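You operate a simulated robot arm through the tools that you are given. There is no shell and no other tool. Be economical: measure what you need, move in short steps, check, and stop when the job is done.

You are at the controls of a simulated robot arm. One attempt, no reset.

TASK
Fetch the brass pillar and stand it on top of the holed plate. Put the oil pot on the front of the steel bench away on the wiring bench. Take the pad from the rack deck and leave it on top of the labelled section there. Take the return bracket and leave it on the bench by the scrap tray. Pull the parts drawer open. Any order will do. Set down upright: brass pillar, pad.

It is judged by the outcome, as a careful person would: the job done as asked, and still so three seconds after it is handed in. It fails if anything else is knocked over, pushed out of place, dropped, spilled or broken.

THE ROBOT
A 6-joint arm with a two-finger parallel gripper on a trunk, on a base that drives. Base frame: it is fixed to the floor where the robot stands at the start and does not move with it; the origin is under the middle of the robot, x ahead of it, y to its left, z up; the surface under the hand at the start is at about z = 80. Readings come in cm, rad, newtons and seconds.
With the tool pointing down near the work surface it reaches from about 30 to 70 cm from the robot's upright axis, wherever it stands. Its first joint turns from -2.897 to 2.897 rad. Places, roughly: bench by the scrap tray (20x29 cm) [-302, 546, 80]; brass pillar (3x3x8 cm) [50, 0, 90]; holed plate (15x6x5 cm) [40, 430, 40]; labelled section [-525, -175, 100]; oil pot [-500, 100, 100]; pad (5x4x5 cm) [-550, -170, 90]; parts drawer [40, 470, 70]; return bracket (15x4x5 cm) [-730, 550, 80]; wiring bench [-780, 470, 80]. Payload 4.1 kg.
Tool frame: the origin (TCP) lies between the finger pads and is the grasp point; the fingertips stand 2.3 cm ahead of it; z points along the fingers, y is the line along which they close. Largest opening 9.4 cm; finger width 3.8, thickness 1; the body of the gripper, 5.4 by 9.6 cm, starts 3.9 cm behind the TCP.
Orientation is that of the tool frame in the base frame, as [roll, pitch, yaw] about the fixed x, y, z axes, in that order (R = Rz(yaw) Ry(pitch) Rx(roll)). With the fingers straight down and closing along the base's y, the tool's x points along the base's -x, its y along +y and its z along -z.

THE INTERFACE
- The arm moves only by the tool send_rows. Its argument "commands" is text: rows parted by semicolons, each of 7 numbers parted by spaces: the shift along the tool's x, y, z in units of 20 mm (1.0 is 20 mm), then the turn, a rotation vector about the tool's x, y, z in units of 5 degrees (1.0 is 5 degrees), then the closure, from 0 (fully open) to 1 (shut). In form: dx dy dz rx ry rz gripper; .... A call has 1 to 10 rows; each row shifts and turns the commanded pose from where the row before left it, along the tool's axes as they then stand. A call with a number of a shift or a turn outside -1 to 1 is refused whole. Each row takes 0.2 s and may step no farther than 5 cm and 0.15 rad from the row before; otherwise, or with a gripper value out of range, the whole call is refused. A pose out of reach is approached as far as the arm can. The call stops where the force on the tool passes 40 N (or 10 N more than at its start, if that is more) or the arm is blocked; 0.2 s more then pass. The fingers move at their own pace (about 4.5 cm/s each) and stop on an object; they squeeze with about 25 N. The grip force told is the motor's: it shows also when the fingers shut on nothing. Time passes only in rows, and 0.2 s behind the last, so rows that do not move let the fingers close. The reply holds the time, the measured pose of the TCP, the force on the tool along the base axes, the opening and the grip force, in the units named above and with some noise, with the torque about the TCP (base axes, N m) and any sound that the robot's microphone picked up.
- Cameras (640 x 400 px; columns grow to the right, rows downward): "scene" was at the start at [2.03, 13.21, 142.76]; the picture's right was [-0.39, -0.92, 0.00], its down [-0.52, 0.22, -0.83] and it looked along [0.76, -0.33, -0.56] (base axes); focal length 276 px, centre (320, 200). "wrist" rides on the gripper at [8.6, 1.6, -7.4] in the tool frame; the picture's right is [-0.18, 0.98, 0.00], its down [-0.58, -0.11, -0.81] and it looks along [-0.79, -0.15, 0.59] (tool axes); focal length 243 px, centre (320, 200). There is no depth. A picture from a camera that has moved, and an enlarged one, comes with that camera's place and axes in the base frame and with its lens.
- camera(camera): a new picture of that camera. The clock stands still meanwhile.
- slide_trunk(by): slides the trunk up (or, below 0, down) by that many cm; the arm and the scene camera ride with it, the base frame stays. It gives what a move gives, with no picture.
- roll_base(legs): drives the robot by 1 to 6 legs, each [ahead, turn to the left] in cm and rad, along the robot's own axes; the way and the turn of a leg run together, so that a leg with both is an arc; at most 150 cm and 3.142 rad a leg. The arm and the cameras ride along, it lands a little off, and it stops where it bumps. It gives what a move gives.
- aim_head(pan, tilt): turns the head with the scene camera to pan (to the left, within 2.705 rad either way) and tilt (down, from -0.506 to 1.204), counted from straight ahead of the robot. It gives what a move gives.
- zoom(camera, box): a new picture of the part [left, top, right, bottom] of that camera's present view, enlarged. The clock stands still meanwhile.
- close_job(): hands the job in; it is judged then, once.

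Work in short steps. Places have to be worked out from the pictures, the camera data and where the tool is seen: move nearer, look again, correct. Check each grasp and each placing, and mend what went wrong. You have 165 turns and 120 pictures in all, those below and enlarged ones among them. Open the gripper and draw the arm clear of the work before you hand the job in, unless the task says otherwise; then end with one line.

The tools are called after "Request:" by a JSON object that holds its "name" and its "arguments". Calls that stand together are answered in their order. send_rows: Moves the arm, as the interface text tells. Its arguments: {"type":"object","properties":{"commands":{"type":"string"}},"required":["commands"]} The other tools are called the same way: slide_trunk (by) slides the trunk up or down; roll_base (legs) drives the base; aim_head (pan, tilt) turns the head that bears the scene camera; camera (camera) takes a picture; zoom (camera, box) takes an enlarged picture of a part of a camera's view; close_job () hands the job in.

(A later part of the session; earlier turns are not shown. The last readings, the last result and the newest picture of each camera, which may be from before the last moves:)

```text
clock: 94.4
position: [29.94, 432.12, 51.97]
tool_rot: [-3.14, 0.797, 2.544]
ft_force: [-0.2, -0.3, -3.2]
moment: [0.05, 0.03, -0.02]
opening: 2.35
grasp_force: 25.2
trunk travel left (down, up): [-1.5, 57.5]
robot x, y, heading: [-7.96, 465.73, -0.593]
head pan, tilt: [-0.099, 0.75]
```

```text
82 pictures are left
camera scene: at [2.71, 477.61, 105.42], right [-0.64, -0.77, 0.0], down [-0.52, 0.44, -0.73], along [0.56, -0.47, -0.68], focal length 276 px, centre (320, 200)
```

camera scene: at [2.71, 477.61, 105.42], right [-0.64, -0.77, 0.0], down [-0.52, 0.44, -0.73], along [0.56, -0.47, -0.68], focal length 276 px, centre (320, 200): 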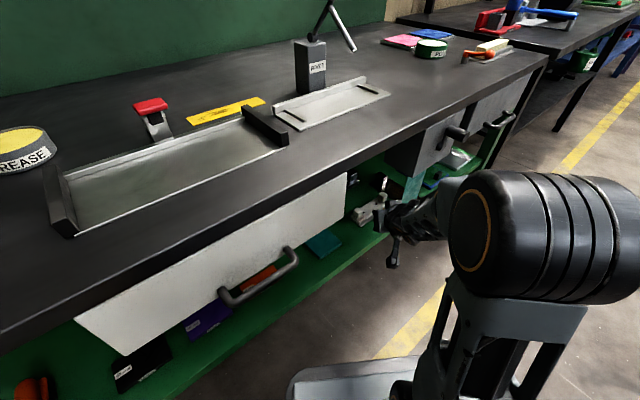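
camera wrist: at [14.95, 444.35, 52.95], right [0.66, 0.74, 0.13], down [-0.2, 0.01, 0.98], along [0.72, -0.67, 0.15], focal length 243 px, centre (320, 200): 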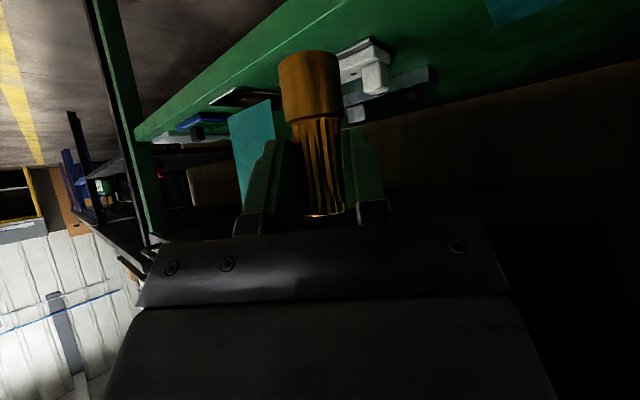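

Motion is as commanded. I advance further, slightly left.

Request:
{"name": "send_rows", "arguments": {"commands": "-0.7 0.05 0.71 0 0 0 1;-0.7 0.05 0.71 0 0 0 1;-0.7 0.05 0.71 0 0 0 1;-0.7 0.05 0.71 0 0 0 1"}}

Request:
{"name": "camera", "arguments": {"camera": "wrist"}}

Request:
{"name": "zoom", "arguments": {"camera": "scene", "box": [320, 140, 480, 260]}}

```text
clock: 95.4
position: [36.77, 428.11, 52.13]
tool_rot: [-3.142, 0.797, 2.544]
ft_force: [0.5, 0.0, -2.9]
moment: [-0.02, 0.0, 0.02]
opening: 2.34
grasp_force: 25.1
trunk travel left (down, up): [-1.5, 57.5]
robot x, y, heading: [-7.96, 465.75, -0.597]
head pan, tilt: [-0.099, 0.75]
```

```text
81 pictures are left
camera wrist: at [28.45, 435.65, 51.07], right [0.66, 0.74, 0.13], down [-0.2, 0.01, 0.98], along [0.72, -0.67, 0.15], focal length 243 px, centre (320, 200)
```

wrist: 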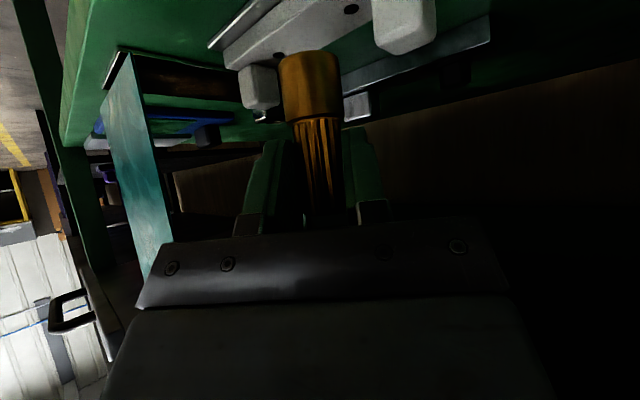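

```text
3.33 times, centred on (400, 200) of scene
camera zoom: at [2.71, 477.61, 105.42], right [-0.64, -0.77, 0.0], down [-0.52, 0.44, -0.73], along [0.56, -0.47, -0.68], focal length 919 px, centre (53, 200)
```

zoom: 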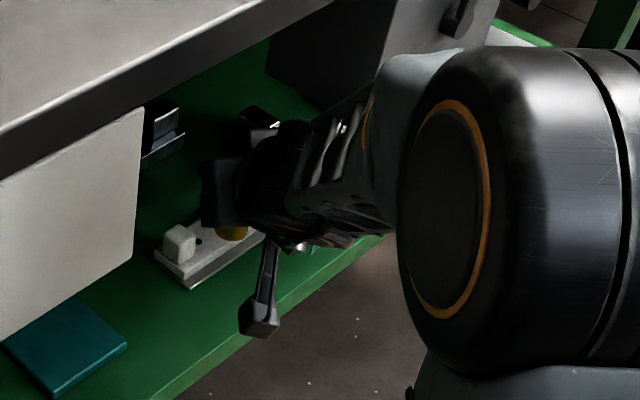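

Left hole measured again at (40.5, 428.3). I move the final 4.5 cm forward.

Request:
{"name": "send_rows", "arguments": {"commands": "-0.53 -0.03 0.54 0 0 0 1;-0.53 -0.03 0.54 0 0 0 1;-0.52 -0.03 0.53 0 0 0 1"}}

Request:
{"name": "camera", "arguments": {"camera": "wrist"}}

```text
clock: 96.2
position: [40.6, 425.36, 52.01]
tool_rot: [-3.14, 0.797, 2.544]
ft_force: [0.9, -0.3, -4.2]
moment: [0.02, 0.08, 0.01]
opening: 2.36
grasp_force: 24.7
trunk travel left (down, up): [-1.5, 57.5]
robot x, y, heading: [-8.04, 466.0, -0.599]
head pan, tilt: [-0.099, 0.75]
```

```text
79 pictures are left
camera wrist: at [32.04, 432.93, 50.86], right [0.66, 0.74, 0.13], down [-0.2, 0.01, 0.98], along [0.72, -0.67, 0.15], focal length 243 px, centre (320, 200)
```

wrist: 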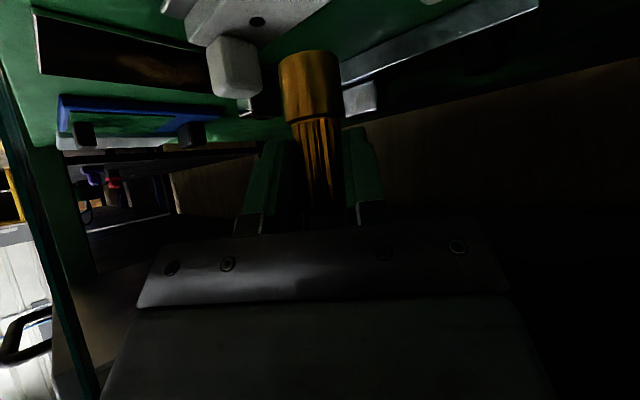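

Centred between the holes. I lower slowly until contact.

Request:
{"name": "send_rows", "arguments": {"commands": "0.45 0 0.46 0 0 0 1;0.35 0 0.36 0 0 0 1;0.1 0 0.1 0 0 0 1;0.07 0 0.07 0 0 0 1;0.07 0 0.07 0 0 0 1;0.07 0 0.07 0 0 0 1;0.07 0 0.07 0 0 0 1;0.07 0 0.07 0 0 0 1"}}

Request:
{"name": "camera", "arguments": {"camera": "wrist"}}

```text
clock: 98.1
position: [40.62, 425.07, 49.17]
tool_rot: [-3.141, 0.811, 2.542]
ft_force: [0.9, -2.2, 13.7]
moment: [-0.01, -0.09, -0.04]
opening: 2.39
grasp_force: 25.5
trunk travel left (down, up): [-1.5, 57.5]
robot x, y, heading: [-7.48, 466.08, -0.593]
head pan, tilt: [-0.099, 0.75]
stopped in row 8: the force on the tool passed its limit at 40 N (the readings are from after the stop); the commanded pose is now the measured one
```

```text
78 pictures are left
camera wrist: at [32.28, 432.8, 47.98], right [0.66, 0.74, 0.13], down [-0.21, 0.01, 0.98], along [0.72, -0.67, 0.17], focal length 243 px, centre (320, 200)
```

wrist: 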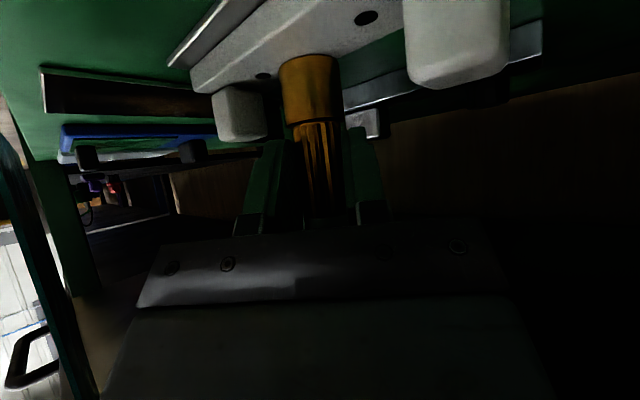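

Contact with the plate. I open the fingers partway.

Request:
{"name": "send_rows", "arguments": {"commands": "-0.02 0 -0.02 0 0 0 1;0 0 0 0 0 0 0.7;0 0 0 0 0 0 0.56;0 0 0 0 0 0 0.56;0 0 0 0 0 0 0.56"}}

Request:
{"name": "camera", "arguments": {"camera": "wrist"}}

```text
clock: 99.3
position: [40.66, 425.09, 49.06]
tool_rot: [-3.141, 0.805, 2.542]
ft_force: [-0.2, 0.1, -0.3]
moment: [0.03, 0.0, -0.02]
opening: 4.14
grasp_force: 0.1
trunk travel left (down, up): [-1.5, 57.5]
robot x, y, heading: [-8.01, 465.42, -0.594]
head pan, tilt: [-0.099, 0.75]
```

```text
77 pictures are left
camera wrist: at [32.18, 432.83, 47.89], right [0.66, 0.74, 0.13], down [-0.21, 0.01, 0.98], along [0.72, -0.67, 0.16], focal length 243 px, centre (320, 200)
```

wrist: 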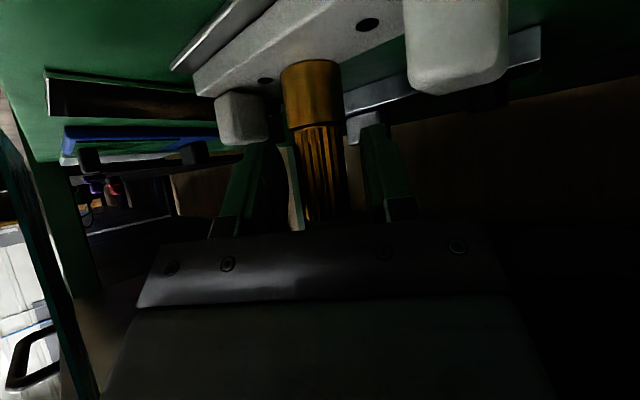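

Released and standing. I retract up-and-back along the tool axis, then horizontally.

Request:
{"name": "send_rows", "arguments": {"commands": "0 0 -0.5 0 0 0 0.56;0 0 -0.5 0 0 0 0.56;0 0 -0.5 0 0 0 0.56;0.7 0 -0.71 0 0 0 0.56;0.7 0 -0.71 0 0 0 0.56;0.7 0 -0.71 0 0 0 0.56;0.7 0 -0.71 0 0 0 0.56;0.7 0 -0.71 0 0 0 0.56"}}

Request:
{"name": "camera", "arguments": {"camera": "wrist"}}

```text
clock: 101.1
position: [30.53, 431.97, 50.91]
tool_rot: [-3.139, 0.805, 2.543]
ft_force: [0.2, 0.5, -0.3]
moment: [0.03, 0.0, 0.01]
opening: 4.15
grasp_force: 0.1
trunk travel left (down, up): [-1.5, 57.5]
robot x, y, heading: [-8.18, 465.63, -0.598]
head pan, tilt: [-0.099, 0.75]
```

```text
76 pictures are left
camera wrist: at [22.13, 439.64, 49.75], right [0.66, 0.74, 0.13], down [-0.21, 0.01, 0.98], along [0.72, -0.67, 0.16], focal length 243 px, centre (320, 200)
```

wrist: 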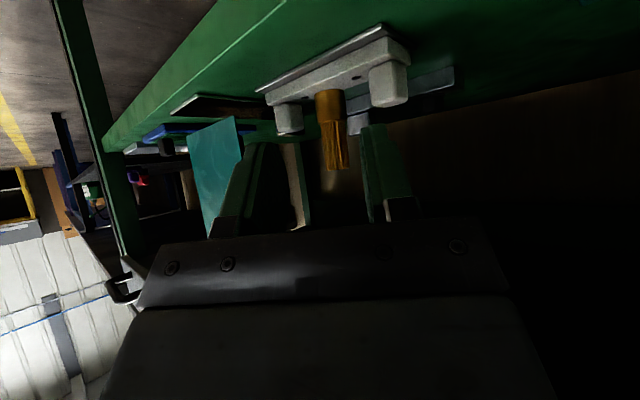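

The brass pillar stands on the plate. Next the drawer: its bow handle is at about (28, 470, 64). I back off, face the bench and raise the trunk a little.

Request:
{"name": "roll_base", "arguments": {"legs": [[-38, 0], [0, 0.595]]}}

Request:
{"name": "slide_trunk", "arguments": {"by": 16}}

Request:
{"name": "send_rows", "arguments": {"commands": "0 0 0 0 -1 0 0.3;0 0 0 0 -1 0 0.3;0 0 0 0 -1 0 0.3;0 0 0 0 -1 0 0.3;0 -1 0 0 0 0 0.3;0 -1 0 0 0 0 0.3;0 -1 0 0 0 0 0.3"}}

Request:
{"name": "aim_head", "arguments": {"pan": 0, "tilt": 0.65}}

Request:
{"name": "camera", "arguments": {"camera": "scene"}}

Request:
{"name": "camera", "arguments": {"camera": "wrist"}}

```text
clock: 105.1
position: [10.98, 481.01, 50.8]
tool_rot: [-3.139, 0.806, 3.139]
ft_force: [0.2, 0.0, -0.3]
moment: [-0.02, 0.02, 0.0]
opening: 4.16
grasp_force: 0.0
trunk travel left (down, up): [-1.5, 57.5]
robot x, y, heading: [-39.73, 487.62, -0.001]
head pan, tilt: [-0.099, 0.75]
```

```text
clock: 107.0
position: [10.99, 481.12, 66.83]
tool_rot: [-3.14, 0.804, 3.141]
ft_force: [0.7, 0.2, -0.7]
moment: [0.02, -0.03, 0.01]
opening: 4.12
grasp_force: 0.0
trunk travel left (down, up): [-17.5, 41.5]
robot x, y, heading: [-39.71, 487.25, 0.0]
head pan, tilt: [-0.099, 0.75]
```

```text
clock: 108.6
position: [10.93, 474.94, 66.95]
tool_rot: [-3.139, 1.153, 3.139]
ft_force: [-0.4, 0.2, 0.1]
moment: [-0.01, 0.01, -0.02]
opening: 6.58
grasp_force: 0.1
trunk travel left (down, up): [-17.5, 41.5]
robot x, y, heading: [-39.82, 487.41, 0.001]
head pan, tilt: [-0.099, 0.75]
```

```text
clock: 109.2
position: [11.18, 475.05, 66.9]
tool_rot: [-3.14, 1.153, 3.14]
ft_force: [-0.2, 0.7, 0.7]
moment: [-0.01, -0.01, 0.0]
opening: 6.6
grasp_force: 0.0
trunk travel left (down, up): [-17.5, 41.5]
robot x, y, heading: [-40.05, 487.32, -0.001]
head pan, tilt: [0.0, 0.649]
```

```text
75 pictures are left
camera scene: at [-37.24, 504.05, 122.28], right [0.0, -1.0, 0.0], down [-0.6, 0.0, -0.8], along [0.8, 0.0, -0.6], focal length 276 px, centre (320, 200)
```

scene: 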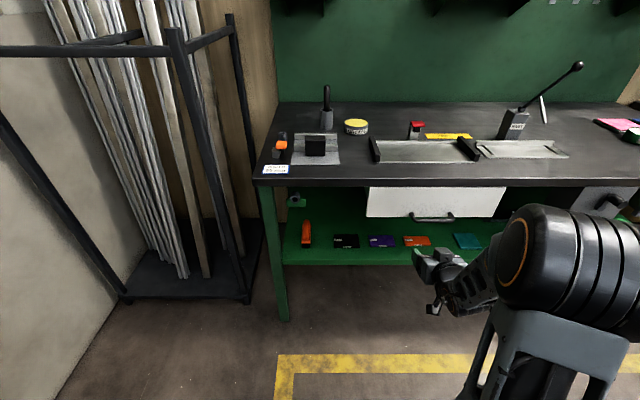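

```text
74 pictures are left
camera wrist: at [0.7, 476.64, 61.95], right [0.08, 0.98, 0.17], down [-0.5, -0.11, 0.86], along [0.86, -0.15, 0.48], focal length 243 px, centre (320, 200)
```

wrist: 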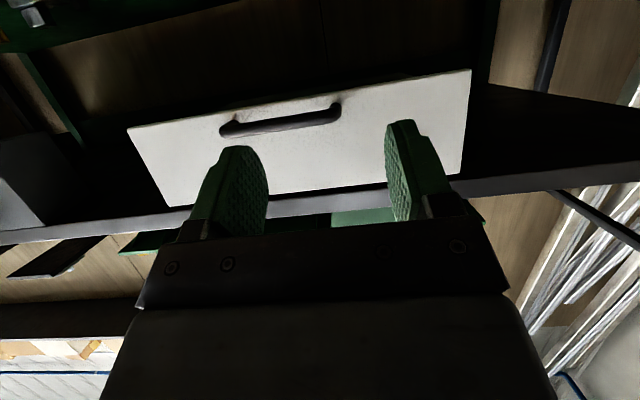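

Handle bar refined to (27.8, 469.4, 66.5). I roll the tool 90° so the fingers close across the bar.

Request:
{"name": "send_rows", "arguments": {"commands": "0 0 0 0 0 1 0.3;0 0 0 0 0 1 0.3;0 0 0 0 0 1 0.3;0 0 0 0 0 1 0.3;0 0 0 0 0 1 0.3;0 0 0 0 0 1 0.3;0 0 0 0 0 1 0.3;0 0 0 0 0 1 0.3;0 0 0 0 0 1 0.3"}}

Request:
{"name": "send_rows", "arguments": {"commands": "0 0 0 0 0 1 0.3;0 0 0 0 0 1 0.3;0 0 0 0 0 1 0.3;0 0 0 0 0 1 0.3;0 0 0 0 0 1 0.3;0 0 0 0 0 1 0.3;0 0 0 0 0 1 0.3;0 0 0 0 0 1 0.3;0 0 0 0 0 1 0.3"}}

Request:
{"name": "camera", "arguments": {"camera": "wrist"}}

```text
clock: 111.2
position: [11.0, 475.07, 66.95]
tool_rot: [2.131, 0.701, 1.952]
ft_force: [-0.6, -0.6, -0.3]
moment: [-0.01, -0.01, -0.05]
opening: 6.57
grasp_force: 0.1
trunk travel left (down, up): [-17.5, 41.5]
robot x, y, heading: [-39.29, 487.3, 0.007]
head pan, tilt: [0.0, 0.649]
```

```text
clock: 113.2
position: [10.84, 475.08, 66.83]
tool_rot: [1.987, -0.001, 1.567]
ft_force: [0.1, 0.0, -0.4]
moment: [-0.01, 0.03, 0.0]
opening: 6.58
grasp_force: 0.1
trunk travel left (down, up): [-17.5, 41.5]
robot x, y, heading: [-39.51, 486.9, 0.002]
head pan, tilt: [0.0, 0.649]
```

```text
73 pictures are left
camera wrist: at [4.84, 483.63, 71.35], right [0.4, -0.19, 0.9], down [-0.78, -0.58, 0.23], along [0.48, -0.79, -0.38], focal length 243 px, centre (320, 200)
```

wrist: 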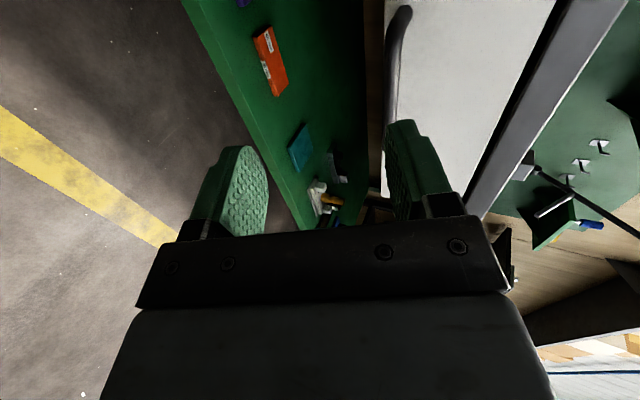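

Tool rolled. I align laterally and approach to within several cm of the handle.

Request:
{"name": "send_rows", "arguments": {"commands": "-0.95 0 0 0 0 0 0.5;-0.95 0 0 0 0 0 0.5;-0.95 0 0 0 0 0 0.5;0 0.4 0.92 0 0 0 0.5;0 0.4 0.92 0 0 0 0.5;0 0.4 0.92 0 0 0 0.5;0 0.4 0.92 0 0 0 0.5"}}

Request:
{"name": "camera", "arguments": {"camera": "wrist"}}

Request:
{"name": "zoom", "arguments": {"camera": "scene", "box": [350, 160, 550, 290]}}

```text
clock: 114.8
position: [19.03, 469.22, 66.74]
tool_rot: [1.987, 0.0, 1.567]
ft_force: [-0.7, 0.1, 1.2]
moment: [0.02, 0.02, 0.01]
opening: 4.71
grasp_force: 0.0
trunk travel left (down, up): [-17.5, 41.5]
robot x, y, heading: [-39.82, 487.39, -0.002]
head pan, tilt: [0.0, 0.649]
```

```text
72 pictures are left
camera wrist: at [12.99, 477.83, 71.21], right [0.4, -0.18, 0.9], down [-0.78, -0.58, 0.23], along [0.48, -0.79, -0.37], focal length 243 px, centre (320, 200)
```

wrist: 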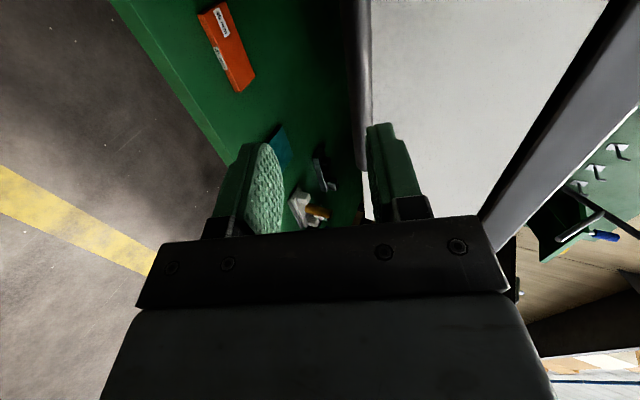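

```text
3.08 times, centred on (450, 225) of scene
camera zoom: at [-37.25, 504.05, 122.29], right [0.0, -1.0, 0.0], down [-0.6, 0.0, -0.8], along [0.8, 0.0, -0.6], focal length 848 px, centre (-80, 123)
```

zoom: 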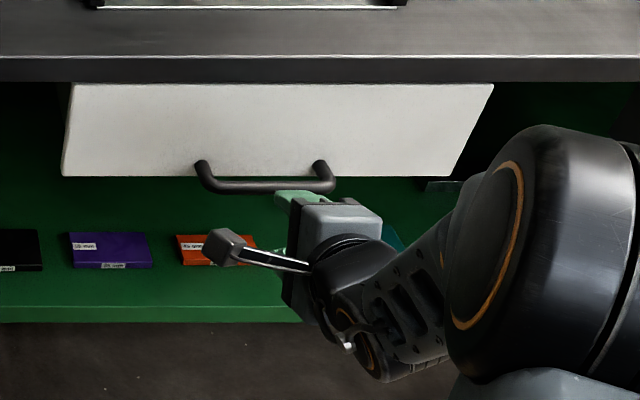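

The bar measures z ≈ 66.2, in line with the tool. I advance 8 cm to bring the bar between the fingers.

Request:
{"name": "send_rows", "arguments": {"commands": "0 0.4 0.92 0 0 0 0.6;0 0.4 0.92 0 0 0 0.6;0 0.4 0.92 0 0 0 0.6;0 0.2 0.46 0 0 0 0.6;0 0.2 0.46 0 0 0 0.6"}}

Request:
{"name": "camera", "arguments": {"camera": "wrist"}}

Request:
{"name": "zoom", "arguments": {"camera": "scene", "box": [350, 160, 550, 290]}}

```text
clock: 115.9
position: [25.75, 469.32, 66.8]
tool_rot: [1.989, 0.003, 1.569]
ft_force: [-34.0, 7.1, 9.6]
moment: [-0.14, -0.91, 0.37]
opening: 3.55
grasp_force: 0.0
trunk travel left (down, up): [-17.5, 41.5]
robot x, y, heading: [-39.67, 487.24, -0.004]
head pan, tilt: [0.0, 0.649]
stopped in row 5: the force on the tool passed its limit at 56 N (the readings are from after the stop); the commanded pose is now the measured one
```

```text
70 pictures are left
camera wrist: at [19.64, 477.86, 71.26], right [0.4, -0.18, 0.9], down [-0.78, -0.58, 0.23], along [0.48, -0.79, -0.37], focal length 243 px, centre (320, 200)
```

wrist: 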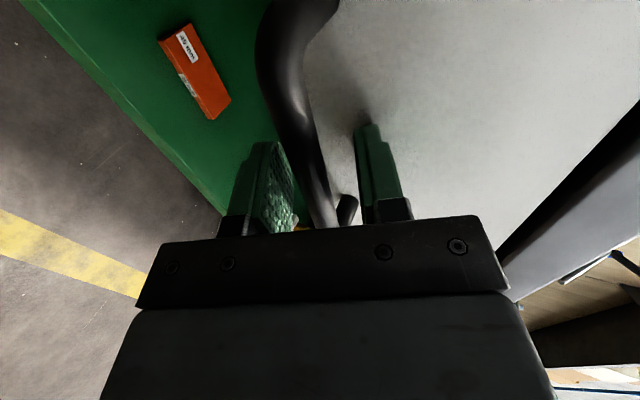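

```text
3.08 times, centred on (450, 225) of scene
camera zoom: at [-37.64, 504.13, 122.3], right [0.0, -1.0, 0.0], down [-0.6, 0.0, -0.8], along [0.8, 0.0, -0.6], focal length 848 px, centre (-80, 123)
```

zoom: 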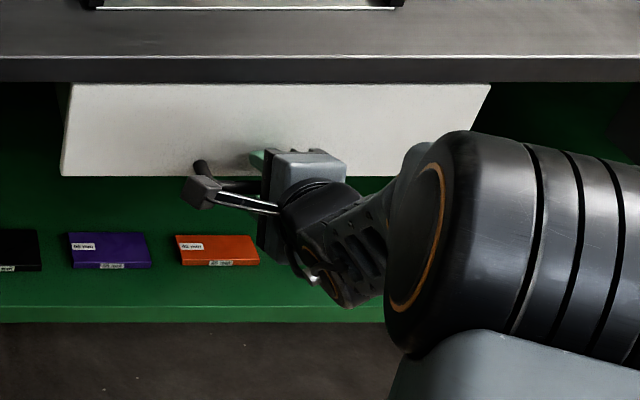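

The upper fingertip reached the drawer face; the bar is between the fingers. I ease back 2 mm and close.

Request:
{"name": "send_rows", "arguments": {"commands": "0 -0.04 -0.09 0 0 0 0.6;0 0 0 0 0 0 1;0 0 0 0 0 0 1;0 0 0 0 0 0 1;0 0 0 0 0 0 1"}}

```text
clock: 117.1
position: [25.76, 469.21, 66.48]
tool_rot: [1.994, -0.002, 1.565]
ft_force: [1.4, 1.2, -7.8]
moment: [0.36, -0.04, -0.93]
opening: 1.33
grasp_force: 44.7
trunk travel left (down, up): [-17.5, 41.5]
robot x, y, heading: [-39.81, 487.41, -0.002]
head pan, tilt: [0.0, 0.649]
```

Gripped the bar (1.3 cm). I pull by backing the base.

Request:
{"name": "roll_base", "arguments": {"legs": [[-10, 0]]}}

Request:
{"name": "camera", "arguments": {"camera": "scene"}}

```text
clock: 118.3
position: [15.88, 469.17, 66.47]
tool_rot: [1.994, -0.001, 1.567]
ft_force: [0.3, 1.2, -14.1]
moment: [0.64, -0.05, -0.29]
opening: 1.38
grasp_force: 44.7
trunk travel left (down, up): [-17.5, 41.5]
robot x, y, heading: [-49.96, 487.25, -0.0]
head pan, tilt: [0.0, 0.649]
```

```text
68 pictures are left
camera scene: at [-47.07, 504.04, 122.28], right [0.0, -1.0, 0.0], down [-0.61, 0.0, -0.8], along [0.8, 0.0, -0.61], focal length 276 px, centre (320, 200)
```

scene: 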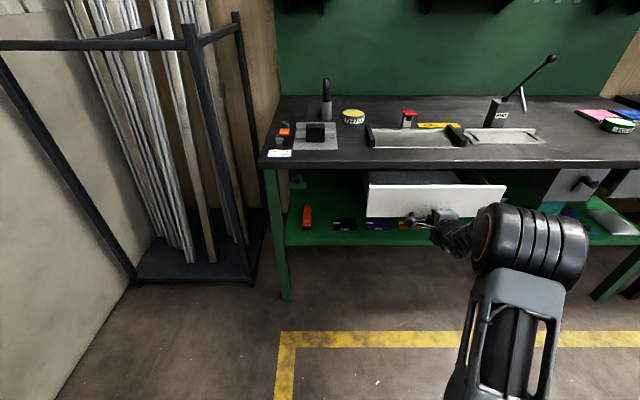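

Drawer opens. I pull another 9 cm to open it well.

Request:
{"name": "roll_base", "arguments": {"legs": [[-9, 0]]}}

Request:
{"name": "camera", "arguments": {"camera": "scene"}}

```text
clock: 119.4
position: [6.91, 469.2, 66.54]
tool_rot: [1.994, 0.001, 1.567]
ft_force: [0.9, -0.4, -5.5]
moment: [0.51, -0.04, -0.37]
opening: 1.34
grasp_force: 45.6
trunk travel left (down, up): [-17.5, 41.5]
robot x, y, heading: [-58.6, 487.26, -0.001]
head pan, tilt: [0.0, 0.649]
```

```text
67 pictures are left
camera scene: at [-56.06, 504.05, 122.28], right [0.0, -1.0, 0.0], down [-0.6, 0.0, -0.8], along [0.8, 0.0, -0.6], focal length 276 px, centre (320, 200)
```

scene: 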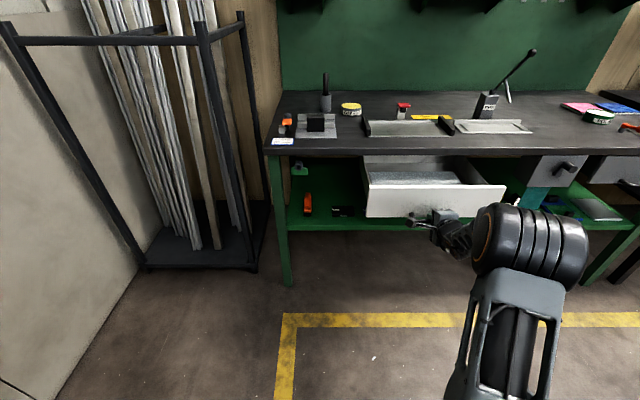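

Drawer open ~19 cm. I release and back the arm off the handle.

Request:
{"name": "send_rows", "arguments": {"commands": "0 0 0 0 0 0 0.6;0 0 0 0 0 0 0.6;0 0 0 0 0 0 0.6;0 -0.4 -0.92 0 0 0 0.6;0 -0.4 -0.92 0 0 0 0.6;0 -0.4 -0.92 0 0 0 0.6;0 -0.4 -0.92 0 0 0 0.6"}}

Request:
{"name": "roll_base", "arguments": {"legs": [[-25, 0]]}}

Request:
{"name": "camera", "arguments": {"camera": "scene"}}

```text
clock: 121.0
position: [-1.23, 469.23, 66.54]
tool_rot: [1.993, 0.0, 1.566]
ft_force: [-0.4, -0.2, 1.0]
moment: [0.02, -0.01, 0.01]
opening: 3.75
grasp_force: 0.0
trunk travel left (down, up): [-17.5, 41.5]
robot x, y, heading: [-58.61, 487.27, -0.005]
head pan, tilt: [0.0, 0.649]
```

```text
clock: 122.8
position: [-25.72, 469.3, 66.53]
tool_rot: [1.994, 0.0, 1.569]
ft_force: [-0.1, 0.1, 1.3]
moment: [-0.02, -0.01, -0.02]
opening: 3.76
grasp_force: 0.2
trunk travel left (down, up): [-17.5, 41.5]
robot x, y, heading: [-83.23, 487.54, -0.002]
head pan, tilt: [0.0, 0.649]
```

```text
66 pictures are left
camera scene: at [-80.65, 504.11, 122.28], right [0.0, -1.0, 0.0], down [-0.6, 0.0, -0.8], along [0.8, 0.0, -0.6], focal length 276 px, centre (320, 200)
```

scene: 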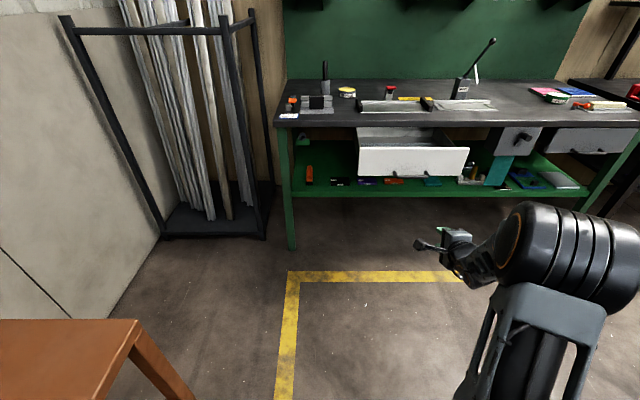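

The pillar stands on the plate and the drawer is open. I return the tool to pointing down, and raise the trunk for an overview.

Request:
{"name": "send_rows", "arguments": {"commands": "0 0 0 1 0 0 0;0 0 0 1 0 0 0;0 0 0 1 0 0 0;0 0 0 1 0 0 0;0 0 0 1 0 0 0;0 0 0 1 0 0 0;0 0 0 1 0 0 0;0 0 0 1 0 0 0;0 0 0 1 0 0 0;0 0 0 1 0 0 0"}}

Request:
{"name": "send_rows", "arguments": {"commands": "0 0 0 1 0 0 0;0 0 0 1 0 0 0;0 0 0 1 0 0 0;0 0 0 0.17 0 0 0;0 -1 0 0 0 -1 0;0 -1 0 0 0 -1 0;0 -1 0 0 0 -1 0;0 -1 0 0 0 -1 0;0 -1 0 0 0 -1 0;0 -1 0 0 0 -1 0"}}

Request:
{"name": "send_rows", "arguments": {"commands": "0 0 -1 0 0 -1 0;0 0 -1 0 0 -1 0;0 0 -1 0 0 -1 0;0 0 -1 0 0 -1 0;0 0 -1 0 0 -1 0;0 0 -1 0 0 -1 0;0 0 -1 0 0 -1 0;0 0 -1 0 0 -1 0;0 0 -1 0 0 -1 0;0 0 -1 0 0 -1 0"}}

Request:
{"name": "send_rows", "arguments": {"commands": "0 0 0 0 0 -1 0;0 0 0 0 0 -1 0"}}

Request:
{"name": "slide_trunk", "arguments": {"by": 20}}

Request:
{"name": "aim_head", "arguments": {"pan": 2.6, "tilt": 0.25}}

Request:
{"name": "camera", "arguments": {"camera": "scene"}}

Request:
{"name": "aim_head", "arguments": {"pan": -2.4, "tilt": 0.25}}

Request:
{"name": "camera", "arguments": {"camera": "scene"}}

```text
clock: 125.0
position: [-25.84, 469.35, 66.7]
tool_rot: [2.869, 0.0, 1.566]
ft_force: [0.9, -0.1, 0.2]
moment: [-0.02, -0.01, -0.02]
opening: 9.41
grasp_force: 0.0
trunk travel left (down, up): [-17.5, 41.5]
robot x, y, heading: [-83.27, 487.46, -0.001]
head pan, tilt: [0.0, 0.649]
```

```text
clock: 127.2
position: [-37.27, 466.6, 66.65]
tool_rot: [-3.14, 0.0, 2.092]
ft_force: [0.0, 0.6, 0.0]
moment: [-0.02, 0.01, 0.0]
opening: 9.43
grasp_force: 0.0
trunk travel left (down, up): [-17.5, 41.5]
robot x, y, heading: [-83.16, 487.52, -0.005]
head pan, tilt: [0.0, 0.649]
```

```text
clock: 129.4
position: [-37.07, 466.67, 86.7]
tool_rot: [-3.141, -0.002, 2.965]
ft_force: [-0.1, -0.3, 0.3]
moment: [0.01, 0.03, -0.01]
opening: 9.39
grasp_force: 0.0
trunk travel left (down, up): [-17.5, 41.5]
robot x, y, heading: [-83.22, 487.31, -0.004]
head pan, tilt: [0.0, 0.649]
```

```text
clock: 130.0
position: [-37.33, 466.69, 86.64]
tool_rot: [3.141, -0.004, 3.14]
ft_force: [0.9, 0.2, -0.7]
moment: [0.03, 0.0, 0.0]
opening: 9.42
grasp_force: 0.1
trunk travel left (down, up): [-17.5, 41.5]
robot x, y, heading: [-83.4, 487.13, -0.003]
head pan, tilt: [0.0, 0.649]
```

```text
clock: 132.2
position: [-37.23, 466.84, 106.53]
tool_rot: [3.142, -0.002, 3.138]
ft_force: [-0.7, 0.3, -0.4]
moment: [0.0, -0.02, 0.02]
opening: 9.42
grasp_force: 0.0
trunk travel left (down, up): [-37.5, 21.5]
robot x, y, heading: [-83.27, 487.39, -0.004]
head pan, tilt: [0.0, 0.649]
```

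```text
clock: 134.5
position: [-37.17, 466.77, 106.69]
tool_rot: [3.141, -0.001, 3.14]
ft_force: [-0.4, -0.5, -0.1]
moment: [0.02, -0.01, -0.04]
opening: 9.38
grasp_force: 0.0
trunk travel left (down, up): [-37.5, 21.5]
robot x, y, heading: [-83.33, 487.04, -0.0]
head pan, tilt: [2.601, 0.25]
```

```text
65 pictures are left
camera scene: at [-97.33, 508.94, 145.93], right [0.52, 0.86, 0.0], down [0.21, -0.13, -0.97], along [-0.83, 0.5, -0.25], focal length 276 px, centre (320, 200)
```

scene: 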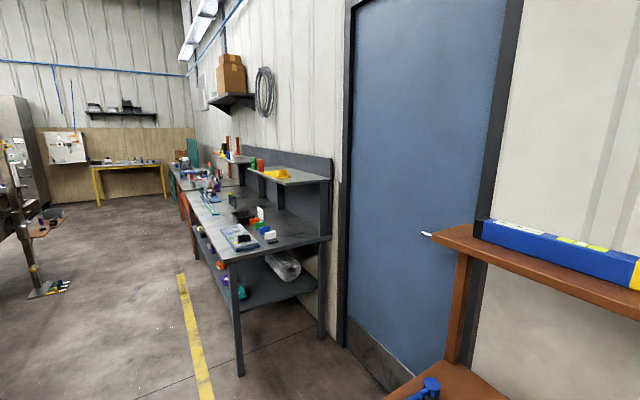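

```text
clock: 138.4
position: [-37.12, 466.75, 106.62]
tool_rot: [-3.141, -0.002, 3.138]
ft_force: [0.0, -0.4, -0.4]
moment: [-0.02, 0.01, 0.01]
opening: 9.41
grasp_force: 0.1
trunk travel left (down, up): [-37.5, 21.5]
robot x, y, heading: [-83.45, 487.55, -0.0]
head pan, tilt: [-2.4, 0.25]
```

```text
64 pictures are left
camera scene: at [-96.23, 497.81, 145.93], right [-0.68, 0.74, 0.0], down [0.18, 0.17, -0.97], along [-0.71, -0.65, -0.25], focal length 276 px, centre (320, 200)
```

scene: 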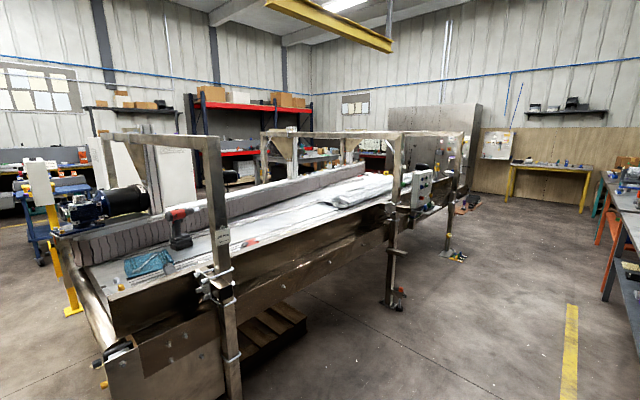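

The conveyor occupies the middle of the room. I plan: pad → oil pot → wiring bench → bracket → scrap tray bench. I drive back down the corridor (x ≈ -30) and look west.

Request:
{"name": "roll_base", "arguments": {"legs": [[0, -1.03], [102, 0], [0, -0.54], [115, 0], [115, 0]]}}

Request:
{"name": "aim_head", "arguments": {"pan": -1.3, "tilt": 0.3}}

Request:
{"name": "camera", "arguments": {"camera": "scene"}}

Request:
{"name": "aim_head", "arguments": {"pan": -0.4, "tilt": 0.3}}

Request:
{"name": "camera", "arguments": {"camera": "scene"}}

```text
clock: 158.8
position: [-50.45, 121.38, 106.53]
tool_rot: [-3.141, -0.001, 1.57]
ft_force: [0.5, -0.8, -0.8]
moment: [-0.03, -0.02, 0.01]
opening: 9.4
grasp_force: 0.0
trunk travel left (down, up): [-37.5, 21.5]
robot x, y, heading: [-29.41, 167.7, -1.57]
head pan, tilt: [-2.4, 0.25]
```

```text
clock: 160.2
position: [-50.33, 121.32, 106.61]
tool_rot: [-3.141, -0.002, 1.569]
ft_force: [0.0, 0.2, -0.1]
moment: [-0.02, 0.0, 0.02]
opening: 9.39
grasp_force: 0.1
trunk travel left (down, up): [-37.5, 21.5]
robot x, y, heading: [-30.0, 167.51, -1.568]
head pan, tilt: [-1.3, 0.3]
```

```text
63 pictures are left
camera scene: at [-22.26, 171.0, 145.46], right [-0.27, 0.96, 0.0], down [0.28, 0.08, -0.96], along [-0.92, -0.26, -0.3], focal length 276 px, centre (320, 200)
```

scene: 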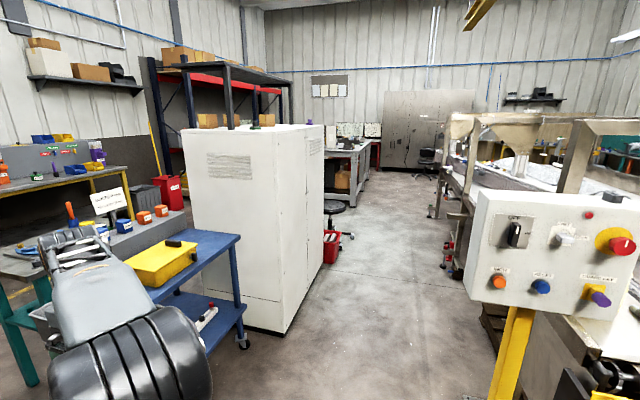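

```text
clock: 161.4
position: [-50.52, 121.33, 106.52]
tool_rot: [3.141, -0.002, 1.569]
ft_force: [-0.4, -0.6, -0.3]
moment: [0.0, -0.01, 0.07]
opening: 9.4
grasp_force: 0.0
trunk travel left (down, up): [-37.5, 21.5]
robot x, y, heading: [-30.12, 167.02, -1.568]
head pan, tilt: [-0.4, 0.3]
```

```text
62 pictures are left
camera scene: at [-16.89, 164.9, 145.46], right [-0.92, 0.39, 0.0], down [0.11, 0.27, -0.96], along [-0.37, -0.88, -0.3], focal length 276 px, centre (320, 200)
```

scene: 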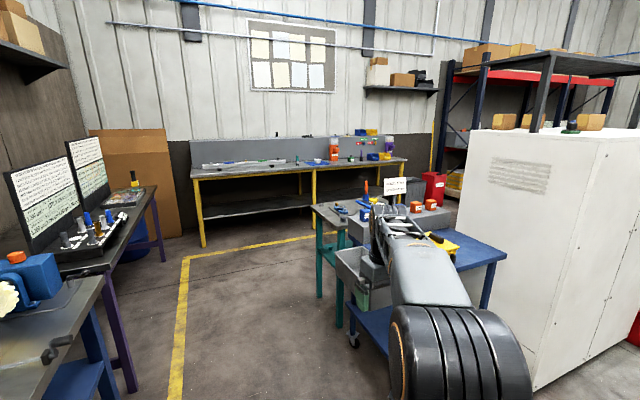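

The corridor west runs along y ≈ 165 between the white cupboard and the conveyor. I centre the arm, then turn west and drive carefully past the control box.

Request:
{"name": "send_rows", "arguments": {"commands": "0 1 0 0 0 0 0;0 1 0 0 0 0 0;0 1 0 0 0 0 0;0 1 0 0 0 0 0;0 1 0 0 0 0 0;0 1 0 0 0 0 0;0 1 0 0 0 0 0;0 1 0 0 0 0 0;0.5 1 -1 0 0 0 0;0.5 1 -1 0 0 0 0"}}

Request:
{"name": "roll_base", "arguments": {"legs": [[0, -1.45], [90, 0], [0, -0.12], [150, 0], [40, 0]]}}

Request:
{"name": "aim_head", "arguments": {"pan": 0.6, "tilt": 0.3}}

Request:
{"name": "camera", "arguments": {"camera": "scene"}}

```text
clock: 163.6
position: [-30.37, 123.49, 110.63]
tool_rot: [-3.14, 0.0, 1.571]
ft_force: [-0.6, 0.0, -0.6]
moment: [0.0, 0.05, -0.01]
opening: 9.41
grasp_force: 0.2
trunk travel left (down, up): [-37.5, 21.5]
robot x, y, heading: [-29.7, 167.3, -1.567]
head pan, tilt: [-0.4, 0.3]
```

```text
clock: 181.5
position: [-352.16, 160.85, 110.66]
tool_rot: [3.141, -0.001, 0.0]
ft_force: [0.2, 0.2, 0.2]
moment: [-0.01, 0.01, -0.01]
opening: 9.42
grasp_force: 0.0
trunk travel left (down, up): [-37.5, 21.5]
robot x, y, heading: [-308.12, 160.11, -3.133]
head pan, tilt: [-0.4, 0.3]
```

```text
clock: 182.8
position: [-351.97, 160.83, 110.62]
tool_rot: [-3.141, -0.002, 0.0]
ft_force: [-0.3, -0.4, -0.1]
moment: [0.0, 0.01, -0.02]
opening: 9.4
grasp_force: 0.1
trunk travel left (down, up): [-37.5, 21.5]
robot x, y, heading: [-307.86, 160.03, -3.142]
head pan, tilt: [0.6, 0.3]
```

```text
61 pictures are left
camera scene: at [-309.79, 138.47, 145.46], right [-0.57, 0.82, 0.0], down [0.24, 0.17, -0.96], along [-0.79, -0.54, -0.3], focal length 276 px, centre (320, 200)
```

scene: 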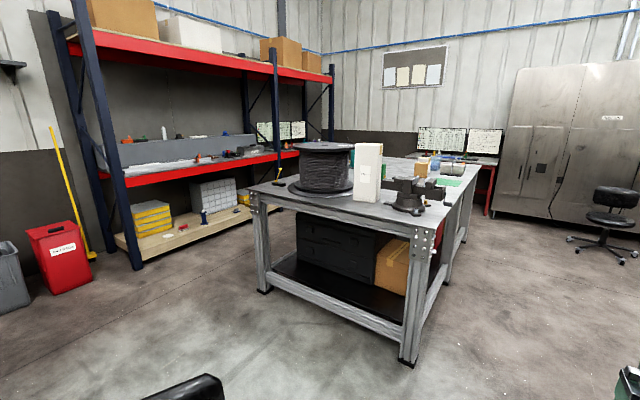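

The steel bench (front edge y ≈ 108, x ≈ -450 and beyond) and the rack are visible. I look down-left for the stool and ahead for the oil pot.

Request:
{"name": "aim_head", "arguments": {"pan": 1.2, "tilt": 0.6}}

Request:
{"name": "camera", "arguments": {"camera": "scene"}}

Request:
{"name": "aim_head", "arguments": {"pan": 0.25, "tilt": 0.3}}

Request:
{"name": "zoom", "arguments": {"camera": "scene", "box": [40, 80, 360, 280]}}

```text
clock: 183.8
position: [-352.1, 160.86, 110.67]
tool_rot: [-3.141, -0.002, 0.0]
ft_force: [0.5, -0.4, -0.2]
moment: [-0.01, 0.01, 0.02]
opening: 9.38
grasp_force: 0.0
trunk travel left (down, up): [-37.5, 21.5]
robot x, y, heading: [-307.78, 160.29, -3.14]
head pan, tilt: [1.201, 0.6]
```

```text
60 pictures are left
camera scene: at [-305.28, 135.51, 142.71], right [-0.93, 0.36, 0.0], down [0.2, 0.53, -0.83], along [-0.3, -0.77, -0.56], focal length 276 px, centre (320, 200)
```

scene: 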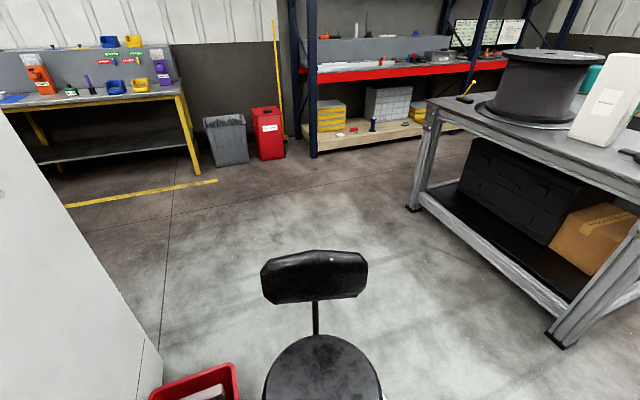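

```text
clock: 185.0
position: [-352.09, 160.93, 110.6]
tool_rot: [3.141, -0.001, 0.0]
ft_force: [0.0, -0.1, -0.1]
moment: [-0.02, 0.0, 0.0]
opening: 9.4
grasp_force: 0.3
trunk travel left (down, up): [-37.5, 21.5]
robot x, y, heading: [-308.23, 160.35, -3.141]
head pan, tilt: [0.25, 0.3]
```

```text
2.00 times, centred on (200, 180) of scene
camera zoom: at [-311.14, 141.43, 145.46], right [-0.25, 0.97, 0.0], down [0.29, 0.07, -0.96], along [-0.92, -0.24, -0.3], focal length 552 px, centre (560, 240)
```

zoom: 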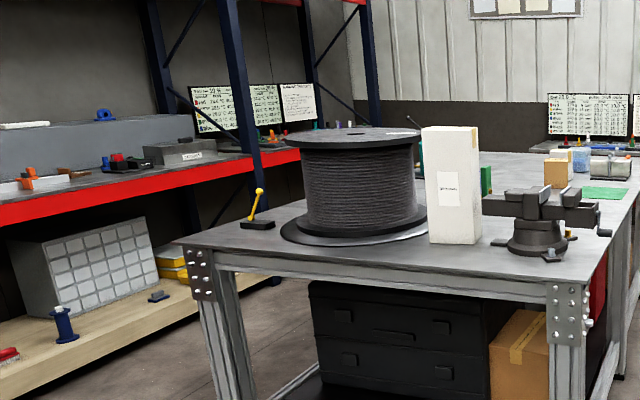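

The stool is at (-321, 97) and the bench end at x ≈ -450, so I pass between them at x ≈ -401, then along y ≈ -88 to the rack.

Request:
{"name": "roll_base", "arguments": {"legs": [[93, 0], [0, 1.571], [150, 0], [98, 0], [0, -1.571], [100, 0]]}}

Request:
{"name": "aim_head", "arguments": {"pan": 0.9, "tilt": 0.4}}

Request:
{"name": "camera", "arguments": {"camera": "scene"}}

```text
clock: 214.1
position: [-534.58, -94.45, 110.52]
tool_rot: [3.141, -0.001, 0.039]
ft_force: [-0.6, -0.3, 0.5]
moment: [-0.01, 0.01, 0.01]
opening: 9.4
grasp_force: 0.1
trunk travel left (down, up): [-37.5, 21.5]
robot x, y, heading: [-490.79, -93.3, -3.099]
head pan, tilt: [0.25, 0.3]
```

```text
clock: 215.1
position: [-534.53, -94.45, 110.59]
tool_rot: [-3.141, -0.002, 0.039]
ft_force: [-1.0, 1.1, -1.1]
moment: [0.0, 0.0, -0.01]
opening: 9.4
grasp_force: 0.2
trunk travel left (down, up): [-37.5, 21.5]
robot x, y, heading: [-490.83, -93.11, -3.098]
head pan, tilt: [0.901, 0.4]
```

```text
58 pictures are left
camera scene: at [-489.46, -117.0, 144.54], right [-0.81, 0.59, 0.0], down [0.23, 0.31, -0.92], along [-0.54, -0.74, -0.39], focal length 276 px, centre (320, 200)
```

scene: 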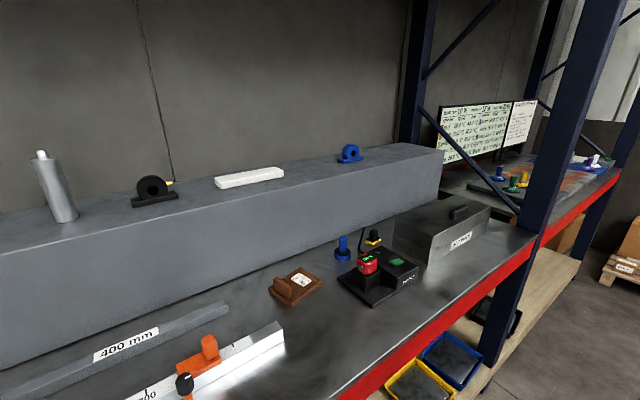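

I zoom in on the rack deck to identify the pad and the labelled section.

Request:
{"name": "zoom", "arguments": {"camera": "scene", "box": [240, 180, 540, 370]}}

Request:
{"name": "zoom", "arguments": {"camera": "scene", "box": [0, 220, 300, 400]}}

```text
2.11 times, centred on (390, 275) of scene
camera zoom: at [-489.46, -117.0, 144.54], right [-0.81, 0.59, 0.0], down [0.23, 0.31, -0.92], along [-0.54, -0.74, -0.39], focal length 580 px, centre (173, 42)
```

zoom: 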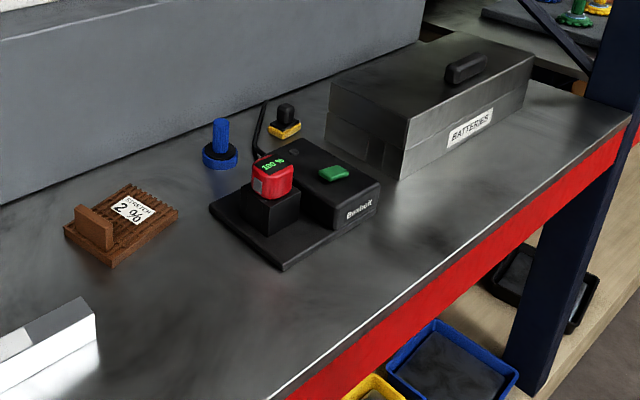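

```text
2.13 times, centred on (150, 310) of scene
camera zoom: at [-489.46, -117.0, 144.54], right [-0.81, 0.59, 0.0], down [0.23, 0.31, -0.92], along [-0.54, -0.74, -0.39], focal length 588 px, centre (683, -35)
```

zoom: 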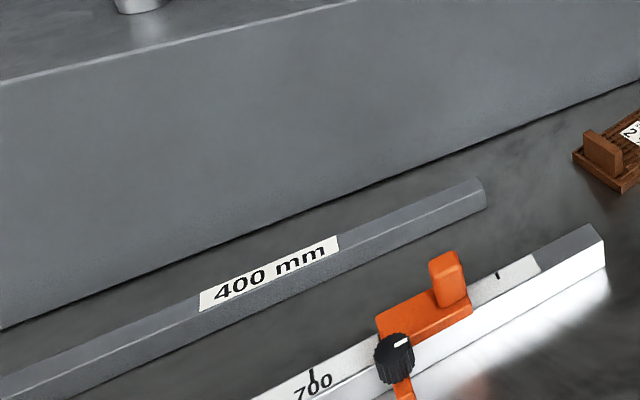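

The brown ribbed piece labelled "STRETCH 2 %" at about (-523, -176) matches the labelled section's place. I zoom on the signs and the small parts to confirm the pad.

Request:
{"name": "zoom", "arguments": {"camera": "scene", "box": [430, 90, 550, 170]}}

Request:
{"name": "zoom", "arguments": {"camera": "scene", "box": [260, 210, 420, 310]}}

```text
5.00 times, centred on (490, 130) of scene
camera zoom: at [-489.46, -117.0, 144.54], right [-0.81, 0.59, 0.0], down [0.23, 0.31, -0.92], along [-0.54, -0.74, -0.39], focal length 1379 px, centre (-530, 550)
```

zoom: 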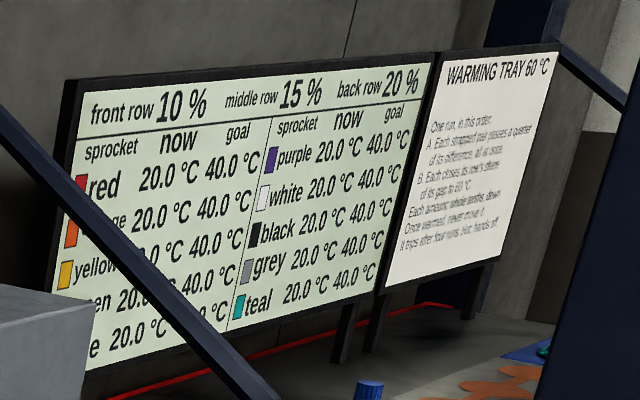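

```text
4.00 times, centred on (340, 260) of scene
camera zoom: at [-489.46, -117.0, 144.54], right [-0.81, 0.59, 0.0], down [0.23, 0.31, -0.92], along [-0.54, -0.74, -0.39], focal length 1103 px, centre (240, -40)
```

zoom: 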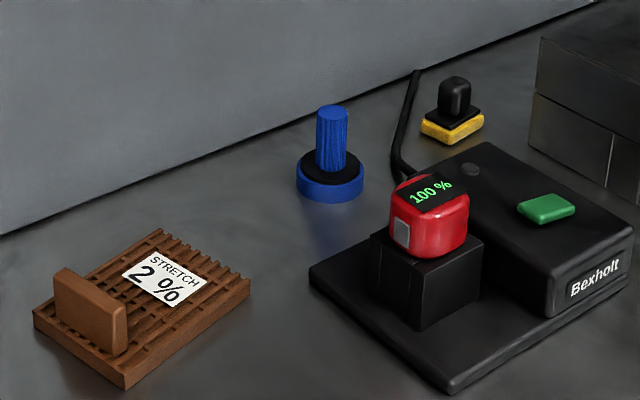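

The pad is the yellow sponge with the black handle near (-563, -182). I drive alongside, turn to face the rack and lift the arm high enough.

Request:
{"name": "roll_base", "arguments": {"legs": [[55, 0], [0, 1.53], [15, 0]]}}

Request:
{"name": "aim_head", "arguments": {"pan": 0.0, "tilt": 0.75}}

Request:
{"name": "camera", "arguments": {"camera": "scene"}}

Request:
{"name": "camera", "arguments": {"camera": "wrist"}}

```text
clock: 223.1
position: [-545.37, -154.24, 110.54]
tool_rot: [3.141, -0.002, 1.591]
ft_force: [-1.7, 0.5, -0.6]
moment: [-0.01, -0.02, 0.0]
opening: 9.41
grasp_force: 0.1
trunk travel left (down, up): [-37.5, 21.5]
robot x, y, heading: [-545.44, -110.28, -1.548]
head pan, tilt: [0.901, 0.4]
```

```text
clock: 224.3
position: [-545.34, -154.32, 110.61]
tool_rot: [3.141, -0.001, 1.59]
ft_force: [0.5, 0.3, 0.2]
moment: [0.0, 0.02, -0.01]
opening: 9.39
grasp_force: 0.1
trunk travel left (down, up): [-37.5, 21.5]
robot x, y, heading: [-545.48, -110.38, -1.551]
head pan, tilt: [0.0, 0.75]
```

```text
53 pictures are left
camera scene: at [-529.08, -112.09, 141.43], right [-1.0, -0.02, 0.0], down [-0.02, 0.68, -0.73], along [0.02, -0.73, -0.68], focal length 276 px, centre (320, 200)
```

scene: 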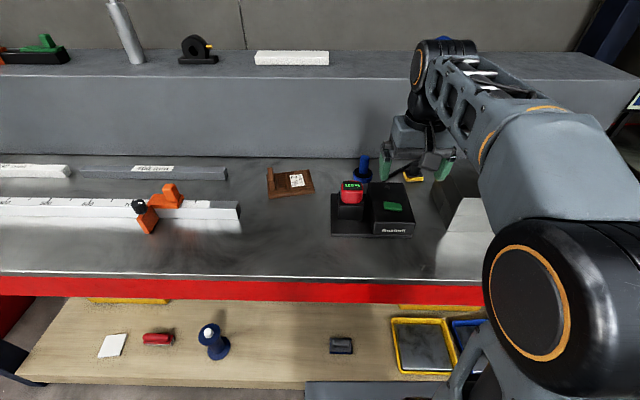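

```text
52 pictures are left
camera wrist: at [-543.84, -145.7, 117.99], right [0.99, -0.16, 0.0], down [-0.1, -0.59, 0.8], along [-0.13, -0.79, -0.59], focal length 243 px, centre (320, 200)
```

wrist: 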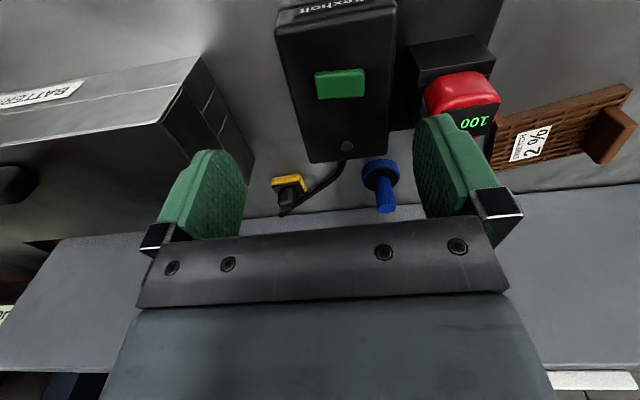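

Triangulation puts the pad at about (-553, -173), base z ≈ 92. I move above it with the fingers narrowed.

Request:
{"name": "send_rows", "arguments": {"commands": "-0.9 -0.4 0 0 0 0 0.4;-0.9 -0.4 0 0 0 0 0.4;-0.9 -0.4 0 0 0 0 0.4;-0.9 -0.4 0 0 0 0 0.4;-0.9 -0.4 0 0 0 0 0.4;-0.9 -0.4 0 0 0 0 0.4;-0.9 -0.4 0 0 0 0 0.4;-0.9 -0.4 0 0 0 0 0.4;-0.9 -0.4 0 0 0 0 0.4;-0.9 -0.4 0 0 0 0 0.4"}}

Request:
{"name": "camera", "arguments": {"camera": "wrist"}}

Request:
{"name": "zoom", "arguments": {"camera": "scene", "box": [240, 110, 480, 250]}}

```text
clock: 226.5
position: [-552.6, -171.49, 110.76]
tool_rot: [3.142, -0.003, 1.59]
ft_force: [-1.6, 0.4, 0.1]
moment: [-0.03, 0.02, 0.02]
opening: 5.65
grasp_force: 0.0
out of reach, approached as far as the arm can: row 10
trunk travel left (down, up): [-37.5, 21.5]
robot x, y, heading: [-545.42, -110.17, -1.547]
head pan, tilt: [0.0, 0.75]
```

```text
51 pictures are left
camera wrist: at [-551.12, -162.86, 118.11], right [0.99, -0.16, 0.0], down [-0.1, -0.59, 0.8], along [-0.13, -0.79, -0.59], focal length 243 px, centre (320, 200)
```

wrist: 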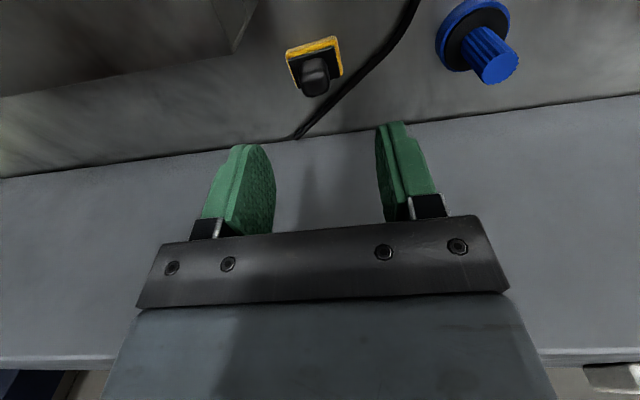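

```text
2.67 times, centred on (360, 180) of scene
camera zoom: at [-529.07, -111.97, 141.43], right [-1.0, -0.02, 0.0], down [-0.02, 0.68, -0.73], along [0.02, -0.73, -0.68], focal length 735 px, centre (213, 253)
```

zoom: 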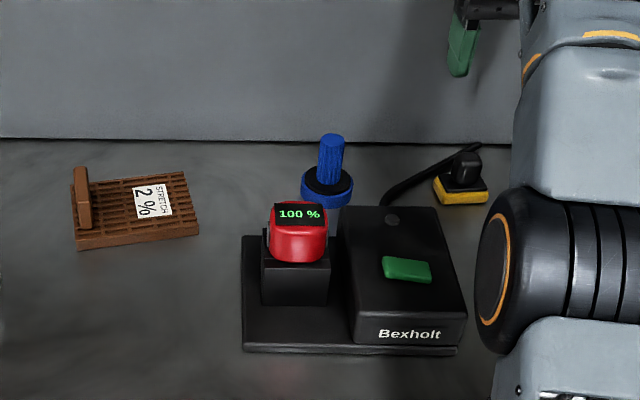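

Pad at (-553.4, -173.4), with the knob top near z 97.5. The arm is near its reach limit, so I pull it back 8 cm and move the base 8 cm closer.

Request:
{"name": "send_rows", "arguments": {"commands": "1 0 0 0 0 0 0.4;1 0 0 0 0 0 0.4;1 0 0 0 0 0 0.4;1 0 0 0 0 0 0.4"}}

Request:
{"name": "roll_base", "arguments": {"legs": [[9, 0]]}}

```text
clock: 227.5
position: [-552.87, -163.52, 110.62]
tool_rot: [-3.141, -0.002, 1.592]
ft_force: [0.7, -0.1, 0.1]
moment: [-0.03, -0.02, -0.04]
opening: 5.65
grasp_force: 0.1
trunk travel left (down, up): [-37.5, 21.5]
robot x, y, heading: [-545.38, -110.08, -1.545]
head pan, tilt: [0.0, 0.75]
```

```text
clock: 228.5
position: [-553.56, -169.22, 110.47]
tool_rot: [3.141, -0.006, 1.571]
ft_force: [-0.2, 0.5, -0.9]
moment: [0.03, 0.01, 0.0]
opening: 5.64
grasp_force: 0.0
trunk travel left (down, up): [-37.5, 21.5]
robot x, y, heading: [-545.36, -115.72, -1.568]
head pan, tilt: [0.0, 0.75]
stopped in leg 1: the robot was blocked; the commanded pose is now the measured one
```

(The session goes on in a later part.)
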